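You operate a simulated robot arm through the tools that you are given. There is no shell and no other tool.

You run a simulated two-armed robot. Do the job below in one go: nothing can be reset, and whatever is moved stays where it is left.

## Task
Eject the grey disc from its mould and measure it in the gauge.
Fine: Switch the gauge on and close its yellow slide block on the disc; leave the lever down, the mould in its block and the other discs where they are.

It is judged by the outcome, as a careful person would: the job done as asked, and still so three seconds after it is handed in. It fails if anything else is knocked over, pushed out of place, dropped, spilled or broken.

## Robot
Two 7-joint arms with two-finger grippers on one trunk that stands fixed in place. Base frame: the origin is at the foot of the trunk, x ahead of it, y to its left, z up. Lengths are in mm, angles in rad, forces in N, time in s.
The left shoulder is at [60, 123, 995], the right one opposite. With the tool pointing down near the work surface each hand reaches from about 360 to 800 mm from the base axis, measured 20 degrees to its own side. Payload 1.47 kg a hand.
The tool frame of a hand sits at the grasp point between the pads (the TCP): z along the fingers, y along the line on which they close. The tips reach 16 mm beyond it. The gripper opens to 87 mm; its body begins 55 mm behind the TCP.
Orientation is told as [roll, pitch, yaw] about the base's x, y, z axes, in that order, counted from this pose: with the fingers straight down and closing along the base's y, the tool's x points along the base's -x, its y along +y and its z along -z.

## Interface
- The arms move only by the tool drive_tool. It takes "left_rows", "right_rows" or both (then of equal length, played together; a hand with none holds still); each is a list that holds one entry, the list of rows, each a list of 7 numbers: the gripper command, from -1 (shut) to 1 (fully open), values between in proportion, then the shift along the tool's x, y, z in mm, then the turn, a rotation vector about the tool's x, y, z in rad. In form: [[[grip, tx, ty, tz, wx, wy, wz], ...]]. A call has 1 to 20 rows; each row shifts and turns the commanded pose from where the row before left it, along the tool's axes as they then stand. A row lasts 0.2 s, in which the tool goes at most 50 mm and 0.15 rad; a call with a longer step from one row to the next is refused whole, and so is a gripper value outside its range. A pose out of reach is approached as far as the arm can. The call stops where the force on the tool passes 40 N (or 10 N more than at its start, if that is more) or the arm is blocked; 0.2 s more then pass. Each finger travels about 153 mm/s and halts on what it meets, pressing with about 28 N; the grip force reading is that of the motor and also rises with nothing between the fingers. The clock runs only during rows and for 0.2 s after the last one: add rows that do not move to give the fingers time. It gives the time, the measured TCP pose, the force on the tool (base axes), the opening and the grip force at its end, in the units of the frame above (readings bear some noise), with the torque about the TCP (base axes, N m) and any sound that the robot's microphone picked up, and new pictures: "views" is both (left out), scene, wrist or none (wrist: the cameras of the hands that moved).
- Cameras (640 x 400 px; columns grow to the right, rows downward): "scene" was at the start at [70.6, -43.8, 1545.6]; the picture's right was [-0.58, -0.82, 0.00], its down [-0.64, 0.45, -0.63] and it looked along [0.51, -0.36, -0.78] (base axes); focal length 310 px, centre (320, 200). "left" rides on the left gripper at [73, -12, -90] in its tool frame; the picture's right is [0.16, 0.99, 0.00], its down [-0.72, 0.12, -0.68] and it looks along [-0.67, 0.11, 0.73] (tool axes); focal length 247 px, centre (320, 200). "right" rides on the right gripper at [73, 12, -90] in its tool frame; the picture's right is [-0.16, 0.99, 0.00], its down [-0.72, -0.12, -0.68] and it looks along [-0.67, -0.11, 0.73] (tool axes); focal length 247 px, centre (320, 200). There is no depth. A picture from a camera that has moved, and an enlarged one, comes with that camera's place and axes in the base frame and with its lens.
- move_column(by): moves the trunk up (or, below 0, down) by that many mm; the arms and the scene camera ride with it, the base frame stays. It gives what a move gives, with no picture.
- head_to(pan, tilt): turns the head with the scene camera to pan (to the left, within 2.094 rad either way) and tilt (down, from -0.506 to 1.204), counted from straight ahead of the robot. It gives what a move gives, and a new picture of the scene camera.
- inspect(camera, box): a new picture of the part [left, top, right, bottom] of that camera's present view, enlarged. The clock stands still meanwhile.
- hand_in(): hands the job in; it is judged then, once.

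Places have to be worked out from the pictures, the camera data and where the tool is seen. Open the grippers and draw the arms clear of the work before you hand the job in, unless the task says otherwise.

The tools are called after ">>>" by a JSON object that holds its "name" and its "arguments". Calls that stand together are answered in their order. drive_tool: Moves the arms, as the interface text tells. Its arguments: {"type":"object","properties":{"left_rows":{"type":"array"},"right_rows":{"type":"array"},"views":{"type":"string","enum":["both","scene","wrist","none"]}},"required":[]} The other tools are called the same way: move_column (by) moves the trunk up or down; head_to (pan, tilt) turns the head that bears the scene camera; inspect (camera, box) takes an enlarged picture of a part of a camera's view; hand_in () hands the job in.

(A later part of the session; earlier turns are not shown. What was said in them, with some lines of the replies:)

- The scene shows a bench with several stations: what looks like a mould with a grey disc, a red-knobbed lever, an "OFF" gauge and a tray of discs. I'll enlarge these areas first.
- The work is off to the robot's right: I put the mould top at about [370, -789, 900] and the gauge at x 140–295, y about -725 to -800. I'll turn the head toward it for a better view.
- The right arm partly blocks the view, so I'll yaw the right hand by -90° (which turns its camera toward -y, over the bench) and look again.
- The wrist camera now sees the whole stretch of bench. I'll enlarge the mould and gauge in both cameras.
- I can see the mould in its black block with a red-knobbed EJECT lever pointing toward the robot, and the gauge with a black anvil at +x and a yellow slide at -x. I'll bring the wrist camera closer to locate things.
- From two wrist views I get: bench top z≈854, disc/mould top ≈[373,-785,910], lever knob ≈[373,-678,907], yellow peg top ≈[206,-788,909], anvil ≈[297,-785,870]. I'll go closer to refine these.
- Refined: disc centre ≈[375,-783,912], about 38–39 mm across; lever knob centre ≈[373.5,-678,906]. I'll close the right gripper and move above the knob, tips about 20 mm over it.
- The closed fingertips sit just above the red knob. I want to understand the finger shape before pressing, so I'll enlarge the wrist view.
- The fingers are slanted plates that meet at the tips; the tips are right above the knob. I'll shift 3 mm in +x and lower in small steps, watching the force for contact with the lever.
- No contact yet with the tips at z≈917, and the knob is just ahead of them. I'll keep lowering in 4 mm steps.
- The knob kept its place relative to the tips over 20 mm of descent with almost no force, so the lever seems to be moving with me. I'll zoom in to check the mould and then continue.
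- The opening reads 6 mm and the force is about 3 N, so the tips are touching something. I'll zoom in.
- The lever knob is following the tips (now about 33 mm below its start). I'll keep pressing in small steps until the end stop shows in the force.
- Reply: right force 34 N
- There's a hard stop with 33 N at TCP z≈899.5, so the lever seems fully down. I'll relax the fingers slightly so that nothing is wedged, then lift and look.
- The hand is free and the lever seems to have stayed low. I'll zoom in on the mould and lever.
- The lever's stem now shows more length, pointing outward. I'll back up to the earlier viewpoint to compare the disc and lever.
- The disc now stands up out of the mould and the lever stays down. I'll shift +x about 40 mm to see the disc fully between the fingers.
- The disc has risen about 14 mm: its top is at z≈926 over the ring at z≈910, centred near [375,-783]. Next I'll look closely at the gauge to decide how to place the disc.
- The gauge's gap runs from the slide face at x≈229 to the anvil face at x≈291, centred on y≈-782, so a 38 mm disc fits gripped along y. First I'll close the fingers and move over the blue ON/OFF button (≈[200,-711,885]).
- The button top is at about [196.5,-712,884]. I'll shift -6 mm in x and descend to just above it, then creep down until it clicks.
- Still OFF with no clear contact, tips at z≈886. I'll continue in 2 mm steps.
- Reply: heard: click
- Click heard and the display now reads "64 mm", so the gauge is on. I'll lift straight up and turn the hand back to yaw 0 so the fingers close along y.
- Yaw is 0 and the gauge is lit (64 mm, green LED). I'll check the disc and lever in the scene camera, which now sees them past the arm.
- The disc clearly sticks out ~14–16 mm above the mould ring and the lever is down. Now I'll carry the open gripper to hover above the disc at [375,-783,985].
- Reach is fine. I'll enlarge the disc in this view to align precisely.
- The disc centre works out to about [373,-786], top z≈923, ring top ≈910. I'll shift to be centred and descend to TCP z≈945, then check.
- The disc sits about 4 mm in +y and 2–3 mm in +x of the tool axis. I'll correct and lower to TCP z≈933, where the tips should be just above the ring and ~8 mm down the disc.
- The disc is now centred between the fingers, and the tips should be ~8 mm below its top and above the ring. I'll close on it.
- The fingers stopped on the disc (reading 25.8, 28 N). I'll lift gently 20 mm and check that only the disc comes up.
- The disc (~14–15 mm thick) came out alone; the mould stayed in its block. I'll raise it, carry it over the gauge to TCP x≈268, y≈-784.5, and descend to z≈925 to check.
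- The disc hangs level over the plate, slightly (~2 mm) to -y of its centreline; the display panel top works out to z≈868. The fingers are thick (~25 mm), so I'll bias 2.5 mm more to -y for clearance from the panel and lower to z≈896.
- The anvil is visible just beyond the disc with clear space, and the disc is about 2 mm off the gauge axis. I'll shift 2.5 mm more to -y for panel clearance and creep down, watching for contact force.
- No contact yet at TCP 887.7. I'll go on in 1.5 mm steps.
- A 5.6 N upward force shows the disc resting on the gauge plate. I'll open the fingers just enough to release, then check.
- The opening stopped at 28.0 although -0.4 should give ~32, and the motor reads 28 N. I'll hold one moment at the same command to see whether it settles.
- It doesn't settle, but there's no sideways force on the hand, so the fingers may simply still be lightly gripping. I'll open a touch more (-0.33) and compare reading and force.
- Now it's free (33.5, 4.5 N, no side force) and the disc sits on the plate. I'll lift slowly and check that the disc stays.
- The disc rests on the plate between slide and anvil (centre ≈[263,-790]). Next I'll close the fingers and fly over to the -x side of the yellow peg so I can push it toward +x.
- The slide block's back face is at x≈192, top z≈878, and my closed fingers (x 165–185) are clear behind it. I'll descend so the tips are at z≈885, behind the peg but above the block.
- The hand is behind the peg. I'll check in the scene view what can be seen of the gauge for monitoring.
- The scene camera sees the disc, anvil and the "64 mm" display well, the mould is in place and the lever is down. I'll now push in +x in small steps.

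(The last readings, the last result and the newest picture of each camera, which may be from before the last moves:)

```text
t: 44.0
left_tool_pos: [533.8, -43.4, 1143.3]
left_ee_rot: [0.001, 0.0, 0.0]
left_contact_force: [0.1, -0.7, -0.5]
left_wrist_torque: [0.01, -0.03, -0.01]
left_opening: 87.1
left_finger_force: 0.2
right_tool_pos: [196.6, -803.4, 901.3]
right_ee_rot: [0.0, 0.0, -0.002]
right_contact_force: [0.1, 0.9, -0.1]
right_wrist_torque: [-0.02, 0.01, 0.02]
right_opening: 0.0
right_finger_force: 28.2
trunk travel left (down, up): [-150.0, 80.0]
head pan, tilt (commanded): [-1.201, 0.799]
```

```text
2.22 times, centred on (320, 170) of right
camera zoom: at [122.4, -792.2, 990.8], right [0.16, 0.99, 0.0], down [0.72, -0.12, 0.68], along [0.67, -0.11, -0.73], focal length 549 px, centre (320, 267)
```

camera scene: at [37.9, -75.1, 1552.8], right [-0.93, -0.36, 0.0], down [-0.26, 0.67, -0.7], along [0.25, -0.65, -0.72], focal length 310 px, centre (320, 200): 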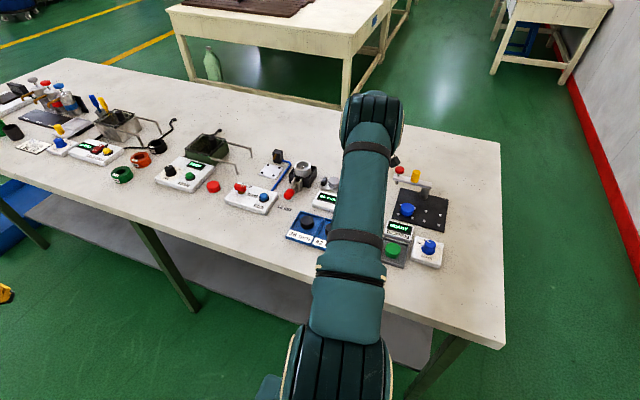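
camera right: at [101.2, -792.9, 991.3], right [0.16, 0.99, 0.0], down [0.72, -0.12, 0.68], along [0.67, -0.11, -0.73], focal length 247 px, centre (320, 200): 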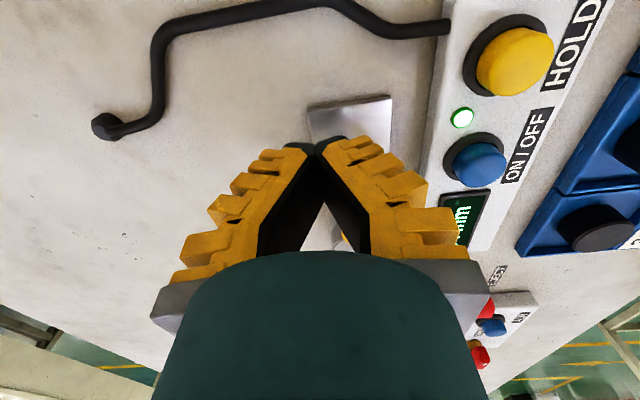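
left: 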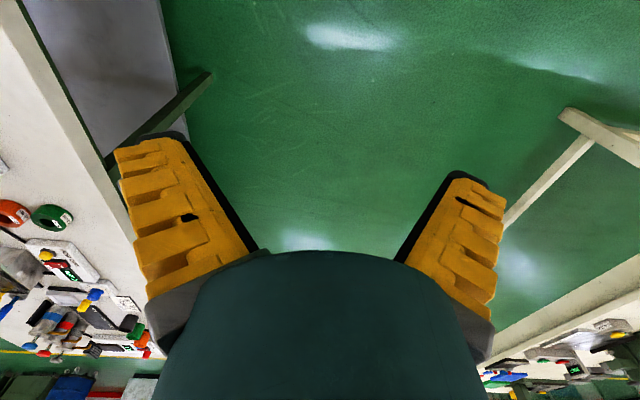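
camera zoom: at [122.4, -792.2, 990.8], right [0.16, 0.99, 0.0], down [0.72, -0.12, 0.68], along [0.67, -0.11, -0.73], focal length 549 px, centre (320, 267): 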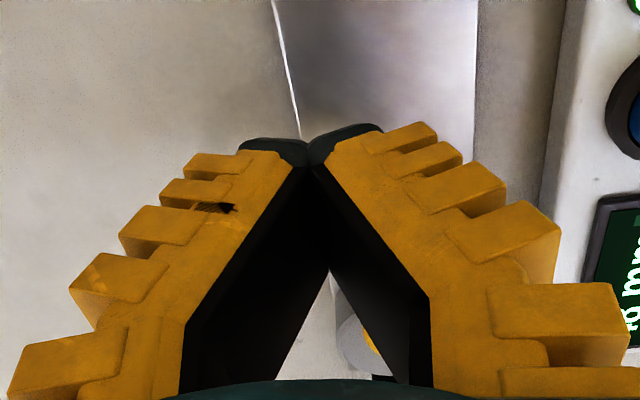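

The display dropped to 48 mm with hardly any force, and the disc is untouched so far. I'll continue in smaller steps.

>>> {"name": "drive_tool", "arguments": {"right_rows": [[[-1, -3, 0, 0, 0, 0, 0], [-1, -2, 0, 0, 0, 0, 0], [-1, -2, 0, 0, 0, 0, 0], [-1, 0, 0, 0, 0, 0, 0]]], "views": "none"}}

>>> {"name": "inspect", "arguments": {"camera": "scene", "box": [290, 150, 370, 220]}}

```text
t: 45.0
left_tool_pos: [534.3, -43.7, 1143.5]
left_ee_rot: [0.0, 0.001, 0.0]
left_contact_force: [0.3, 0.0, -0.7]
left_wrist_torque: [-0.02, 0.01, -0.05]
left_opening: 86.8
left_finger_force: 0.1
right_tool_pos: [201.1, -802.6, 900.6]
right_ee_rot: [0.0, 0.0, 0.0]
right_contact_force: [-2.6, -0.1, 0.0]
right_wrist_torque: [0.02, 0.0, 0.04]
right_opening: 0.0
right_finger_force: 28.2
trunk travel left (down, up): [-150.0, 80.0]
head pan, tilt (commanded): [-1.201, 0.799]
```

```text
5.71 times, centred on (330, 185) of scene
camera zoom: at [37.6, -75.2, 1552.8], right [-0.93, -0.36, 0.0], down [-0.26, 0.67, -0.7], along [0.25, -0.65, -0.72], focal length 1773 px, centre (263, 286)
```

zoom: 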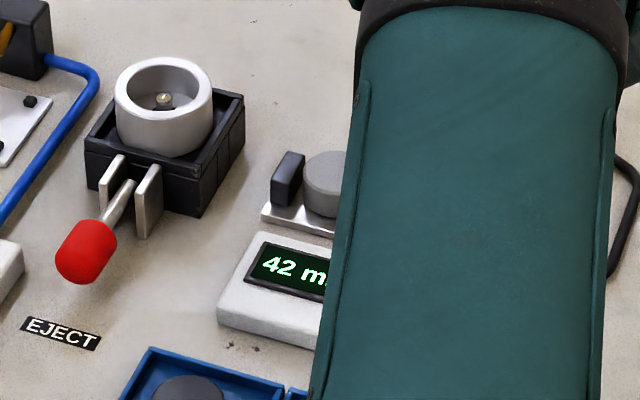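

It reads 42 mm and the disc is now being pushed toward the anvil (2.6 N). I'll continue with 1 mm steps.

>>> {"name": "drive_tool", "arguments": {"right_rows": [[[-1, -1, 0, 0, 0, 0, 0], [-1, -1, 0, 0, 0, 0, 0], [-1, -1, 0, 0, 0, 0, 0], [-1, 0, 0, 0, 0, 0, 0]]], "views": "none"}}

>>> {"name": "inspect", "arguments": {"camera": "scene", "box": [290, 150, 370, 220]}}

```text
t: 46.0
left_tool_pos: [534.5, -43.4, 1142.3]
left_ee_rot: [0.001, 0.0, 0.0]
left_contact_force: [0.2, -0.1, -0.7]
left_wrist_torque: [-0.02, 0.01, -0.01]
left_opening: 87.0
left_finger_force: 0.0
right_tool_pos: [205.5, -803.6, 901.2]
right_ee_rot: [0.001, 0.001, -0.001]
right_contact_force: [-0.3, -0.2, 0.3]
right_wrist_torque: [0.03, 0.0, 0.0]
right_opening: 0.2
right_finger_force: 27.6
trunk travel left (down, up): [-150.0, 80.0]
head pan, tilt (commanded): [-1.201, 0.799]
```

```text
5.71 times, centred on (330, 185) of scene
camera zoom: at [37.6, -75.1, 1552.8], right [-0.93, -0.36, 0.0], down [-0.26, 0.67, -0.7], along [0.25, -0.65, -0.72], focal length 1773 px, centre (263, 286)
```

zoom: 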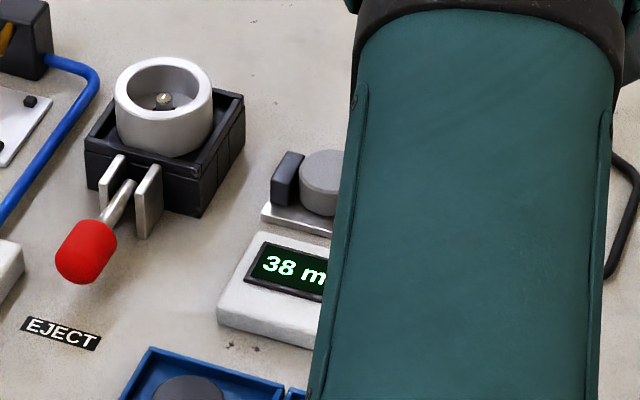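

It reads 38 mm and the disc has reached the anvil. I'll press another 1–2 mm to confirm a firm stop.

>>> {"name": "drive_tool", "arguments": {"right_rows": [[[-1, -1, 0, 0, 0, 0, 0], [-1, 0, 0, 0, 0, 0, 0]]], "views": "none"}}

>>> {"name": "inspect", "arguments": {"camera": "scene", "box": [290, 150, 370, 220]}}

```text
t: 46.6
left_tool_pos: [534.0, -43.5, 1143.3]
left_ee_rot: [-0.001, 0.001, 0.001]
left_contact_force: [0.0, 0.7, 0.0]
left_wrist_torque: [0.0, -0.01, 0.01]
left_opening: 86.6
left_finger_force: 0.1
right_tool_pos: [204.4, -803.4, 900.8]
right_ee_rot: [-0.001, -0.001, -0.001]
right_contact_force: [-4.3, -0.3, 0.5]
right_wrist_torque: [0.0, 0.0, 0.09]
right_opening: 0.0
right_finger_force: 27.8
trunk travel left (down, up): [-150.0, 80.0]
head pan, tilt (commanded): [-1.201, 0.799]
```

```text
5.71 times, centred on (330, 185) of scene
camera zoom: at [37.3, -75.0, 1552.9], right [-0.93, -0.36, 0.0], down [-0.26, 0.67, -0.7], along [0.25, -0.65, -0.72], focal length 1773 px, centre (263, 286)
```

zoom: 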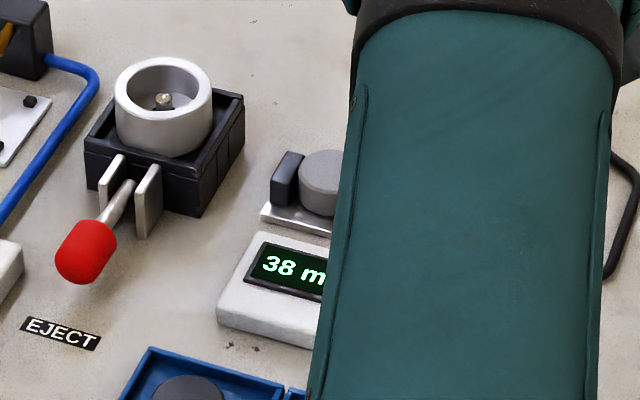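

Force rose to 4.3 N with the reading steady at 38 mm. One more 1 mm press to be sure.

>>> {"name": "drive_tool", "arguments": {"right_rows": [[[-1, -1, 0, 0, 0, 0, 0], [-1, -0.5, 0, 0, 0, 0, 0], [-1, 0, 0, 0, 0, 0, 0]]], "views": "none"}}

>>> {"name": "inspect", "arguments": {"camera": "scene", "box": [290, 150, 370, 220]}}

```text
t: 47.4
left_tool_pos: [534.9, -44.2, 1143.0]
left_ee_rot: [0.001, -0.002, 0.0]
left_contact_force: [-0.1, -0.9, -1.0]
left_wrist_torque: [-0.03, 0.0, 0.0]
left_opening: 87.2
left_finger_force: 0.1
right_tool_pos: [205.5, -804.5, 902.3]
right_ee_rot: [0.0, 0.002, 0.001]
right_contact_force: [-10.4, 1.0, 0.8]
right_wrist_torque: [0.02, -0.1, 0.19]
right_opening: 0.1
right_finger_force: 27.8
trunk travel left (down, up): [-150.0, 80.0]
head pan, tilt (commanded): [-1.201, 0.799]
```

```text
5.71 times, centred on (330, 185) of scene
camera zoom: at [36.5, -74.8, 1552.9], right [-0.93, -0.36, 0.0], down [-0.26, 0.67, -0.7], along [0.25, -0.65, -0.72], focal length 1773 px, centre (263, 286)
```

zoom: 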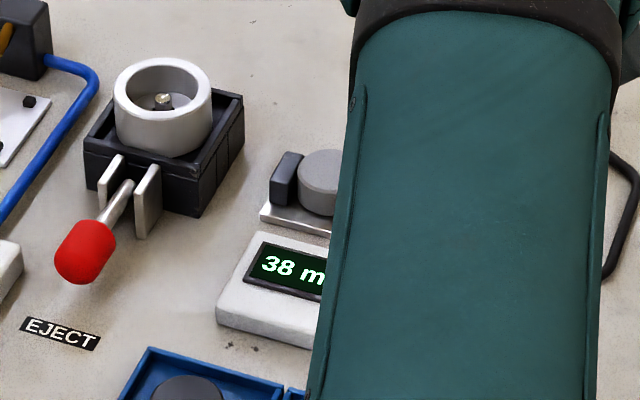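

At 10 N the reading stays 38 mm, so the slide is firmly closed on the disc. I'll back off in -x, then lift clear.

>>> {"name": "drive_tool", "arguments": {"right_rows": [[[-1, 3, 0, 0, 0, 0, 0], [-1, 6, 0, 0, 0, 0, 0], [-1, 6, 0, -2, 0, 0, 0], [-1, 0, 0, -20, 0, 0, 0], [-1, 0, 0, -35, 0, 0, 0], [-1, 0, 0, -40, 0, 0, 0], [-1, 0, 0, -40, 0, 0, 0], [-1, 0, 0, 0, 0, 0, 0]]], "views": "both"}}

>>> {"name": "inspect", "arguments": {"camera": "scene", "box": [260, 140, 440, 260]}}

```text
t: 49.2
left_tool_pos: [535.0, -44.8, 1142.4]
left_ee_rot: [-0.001, 0.0, -0.001]
left_contact_force: [0.7, -1.2, 0.1]
left_wrist_torque: [0.01, -0.01, -0.03]
left_opening: 87.0
left_finger_force: 0.0
right_tool_pos: [189.2, -803.1, 1037.8]
right_ee_rot: [0.001, 0.001, -0.001]
right_contact_force: [-0.2, 0.0, -0.1]
right_wrist_torque: [-0.01, 0.02, -0.01]
right_opening: 0.0
right_finger_force: 27.7
trunk travel left (down, up): [-150.0, 80.0]
head pan, tilt (commanded): [-1.201, 0.799]
camera scene: at [38.0, -75.6, 1552.8], right [-0.93, -0.36, 0.0], down [-0.26, 0.67, -0.7], along [0.25, -0.65, -0.72], focal length 310 px, centre (320, 200)
camera right: at [115.7, -792.2, 1127.5], right [0.16, 0.99, 0.0], down [0.72, -0.12, 0.68], along [0.67, -0.11, -0.73], focal length 247 px, centre (320, 200)
```

scene: 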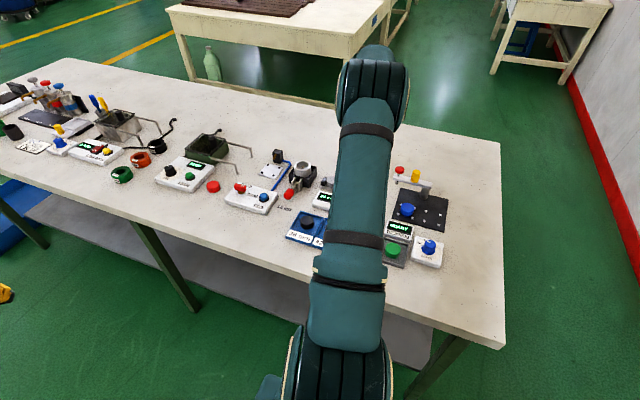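
right: 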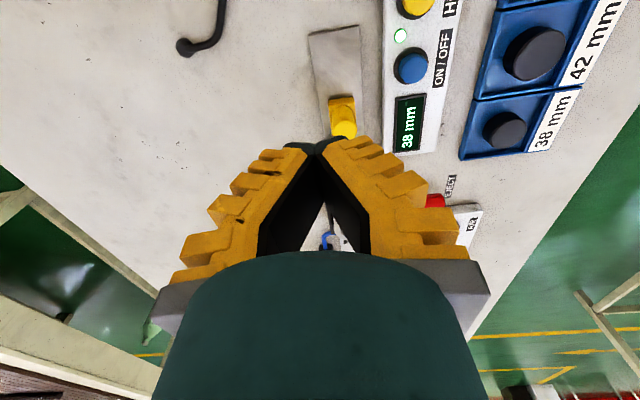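

```text
3.33 times, centred on (350, 200) of scene
camera zoom: at [38.0, -75.6, 1552.8], right [-0.93, -0.36, 0.0], down [-0.26, 0.67, -0.7], along [0.25, -0.65, -0.72], focal length 1034 px, centre (220, 200)
```

zoom: 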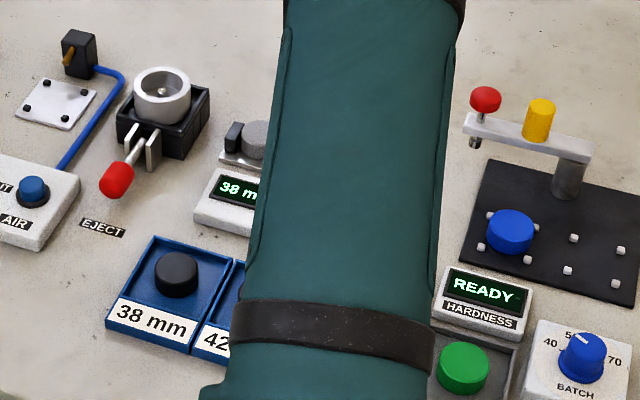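

The gauge shows 38 mm, the mould is in its block, the lever is down and the trays look untouched. I'll raise the right arm and withdraw it toward its starting pose, then open the gripper.

>>> {"name": "drive_tool", "arguments": {"right_rows": [[[-1, 0, 0, -40, 0, 0, 0], [-1, 0, 0, -40, 0, 0, 0], [-1, 0, 10, -40, 0, 0, 0], [-1, -8, 25, -35, 0, 0, 0], [-1, -12, 37, -20, 0, 0, 0], [-1, -12, 42, -10, 0, 0, 0], [-1, -12, 42, -8, 0, 0, 0], [-1, -12, 42, 0, 0, 0, 0], [-1, -12, 42, 0, 0, 0, 0], [-1, -12, 42, 0, 0, 0, 0], [-1, -12, 42, 0, 0, 0, 0], [1, -12, 42, 0, 0, 0, 0], [1, -12, 38, 0, 0, 0, 0], [1, 0, 0, 0, 0, 0, 0], [1, 0, 0, 0, 0, 0, 0]]], "views": "both"}}

```text
t: 52.4
left_tool_pos: [534.5, -43.5, 1142.8]
left_ee_rot: [-0.001, -0.001, -0.002]
left_contact_force: [-0.2, -0.5, 1.1]
left_wrist_torque: [-0.01, 0.02, 0.02]
left_opening: 87.2
left_finger_force: 0.1
right_tool_pos: [304.2, -399.4, 1232.9]
right_ee_rot: [0.0, 0.001, 0.001]
right_contact_force: [0.6, -0.1, -0.2]
right_wrist_torque: [0.01, 0.01, -0.04]
right_opening: 87.1
right_finger_force: 0.0
trunk travel left (down, up): [-150.0, 80.0]
head pan, tilt (commanded): [-1.201, 0.799]
camera scene: at [37.7, -74.7, 1552.9], right [-0.93, -0.36, 0.0], down [-0.26, 0.67, -0.7], along [0.25, -0.65, -0.72], focal length 310 px, centre (320, 200)
camera right: at [232.2, -388.7, 1322.1], right [0.16, 0.99, 0.0], down [0.72, -0.12, 0.68], along [0.67, -0.11, -0.73], focal length 247 px, centre (320, 200)
```

scene: 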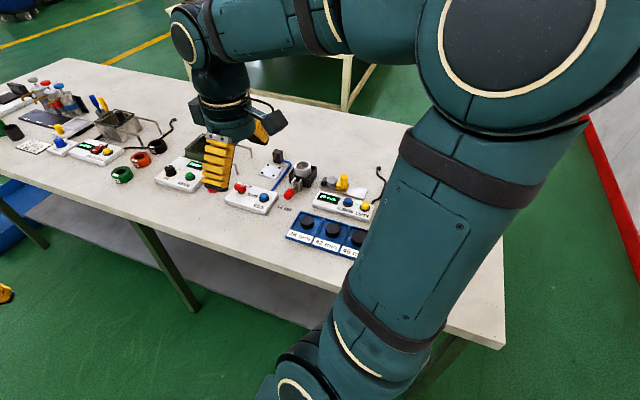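
right: 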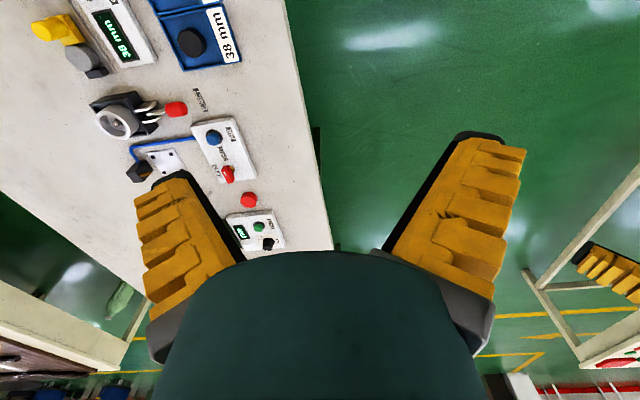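

The arm is clear and open. I'll take one last enlarged look at the whole area before handing in.

>>> {"name": "inspect", "arguments": {"camera": "scene", "box": [260, 140, 400, 260]}}

>>> {"name": "inspect", "arguments": {"camera": "right", "box": [0, 0, 260, 200]}}

```text
3.33 times, centred on (330, 200) of scene
camera zoom: at [37.7, -74.7, 1552.9], right [-0.93, -0.36, 0.0], down [-0.26, 0.67, -0.7], along [0.25, -0.65, -0.72], focal length 1034 px, centre (287, 200)
```

zoom: 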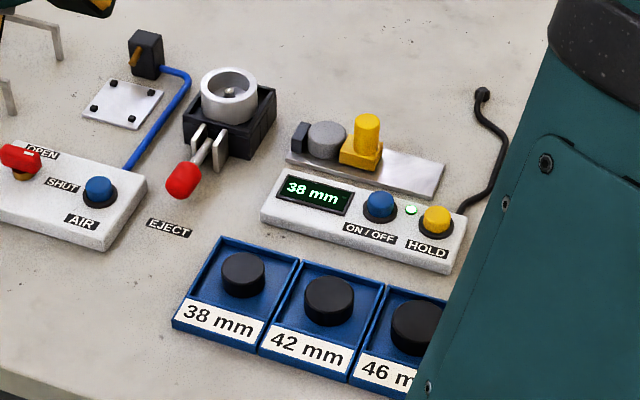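

```text
2.00 times, centred on (130, 100) of right
camera zoom: at [232.2, -388.7, 1322.1], right [0.16, 0.99, 0.0], down [0.72, -0.12, 0.68], along [0.67, -0.11, -0.73], focal length 494 px, centre (700, 400)
```

zoom: 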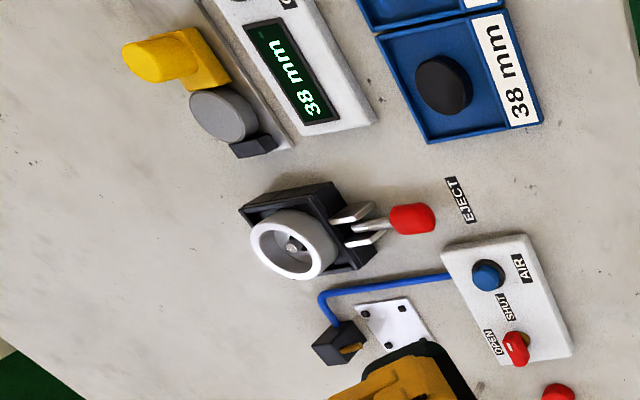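

The disc is held between the anvil and the yellow slide, and the gauge is on and reads 38 mm. The lever is down, the mould is in its block, the trays are untouched, and both arms are clear with grippers open. I'll hand it in.

>>> {"name": "hand_in", "arguments": {}}

```text
The job is handed in.
```

The grey disc is out of its mould and sitting in the gauge, which is switched on and reads 38 mm. The yellow slide block is closed on it; pressing the slide with about 10 N left the reading unchanged.

The eject lever was left down and the mould is still in its block. The 38 mm and 42 mm discs are in their trays. The 46 mm disc is partly hidden by the arm in the last picture, but nothing touched it. Both grippers are open and both arms are clear of the work.

I've handed the job in; the tool confirmed that but has not returned a verdict.
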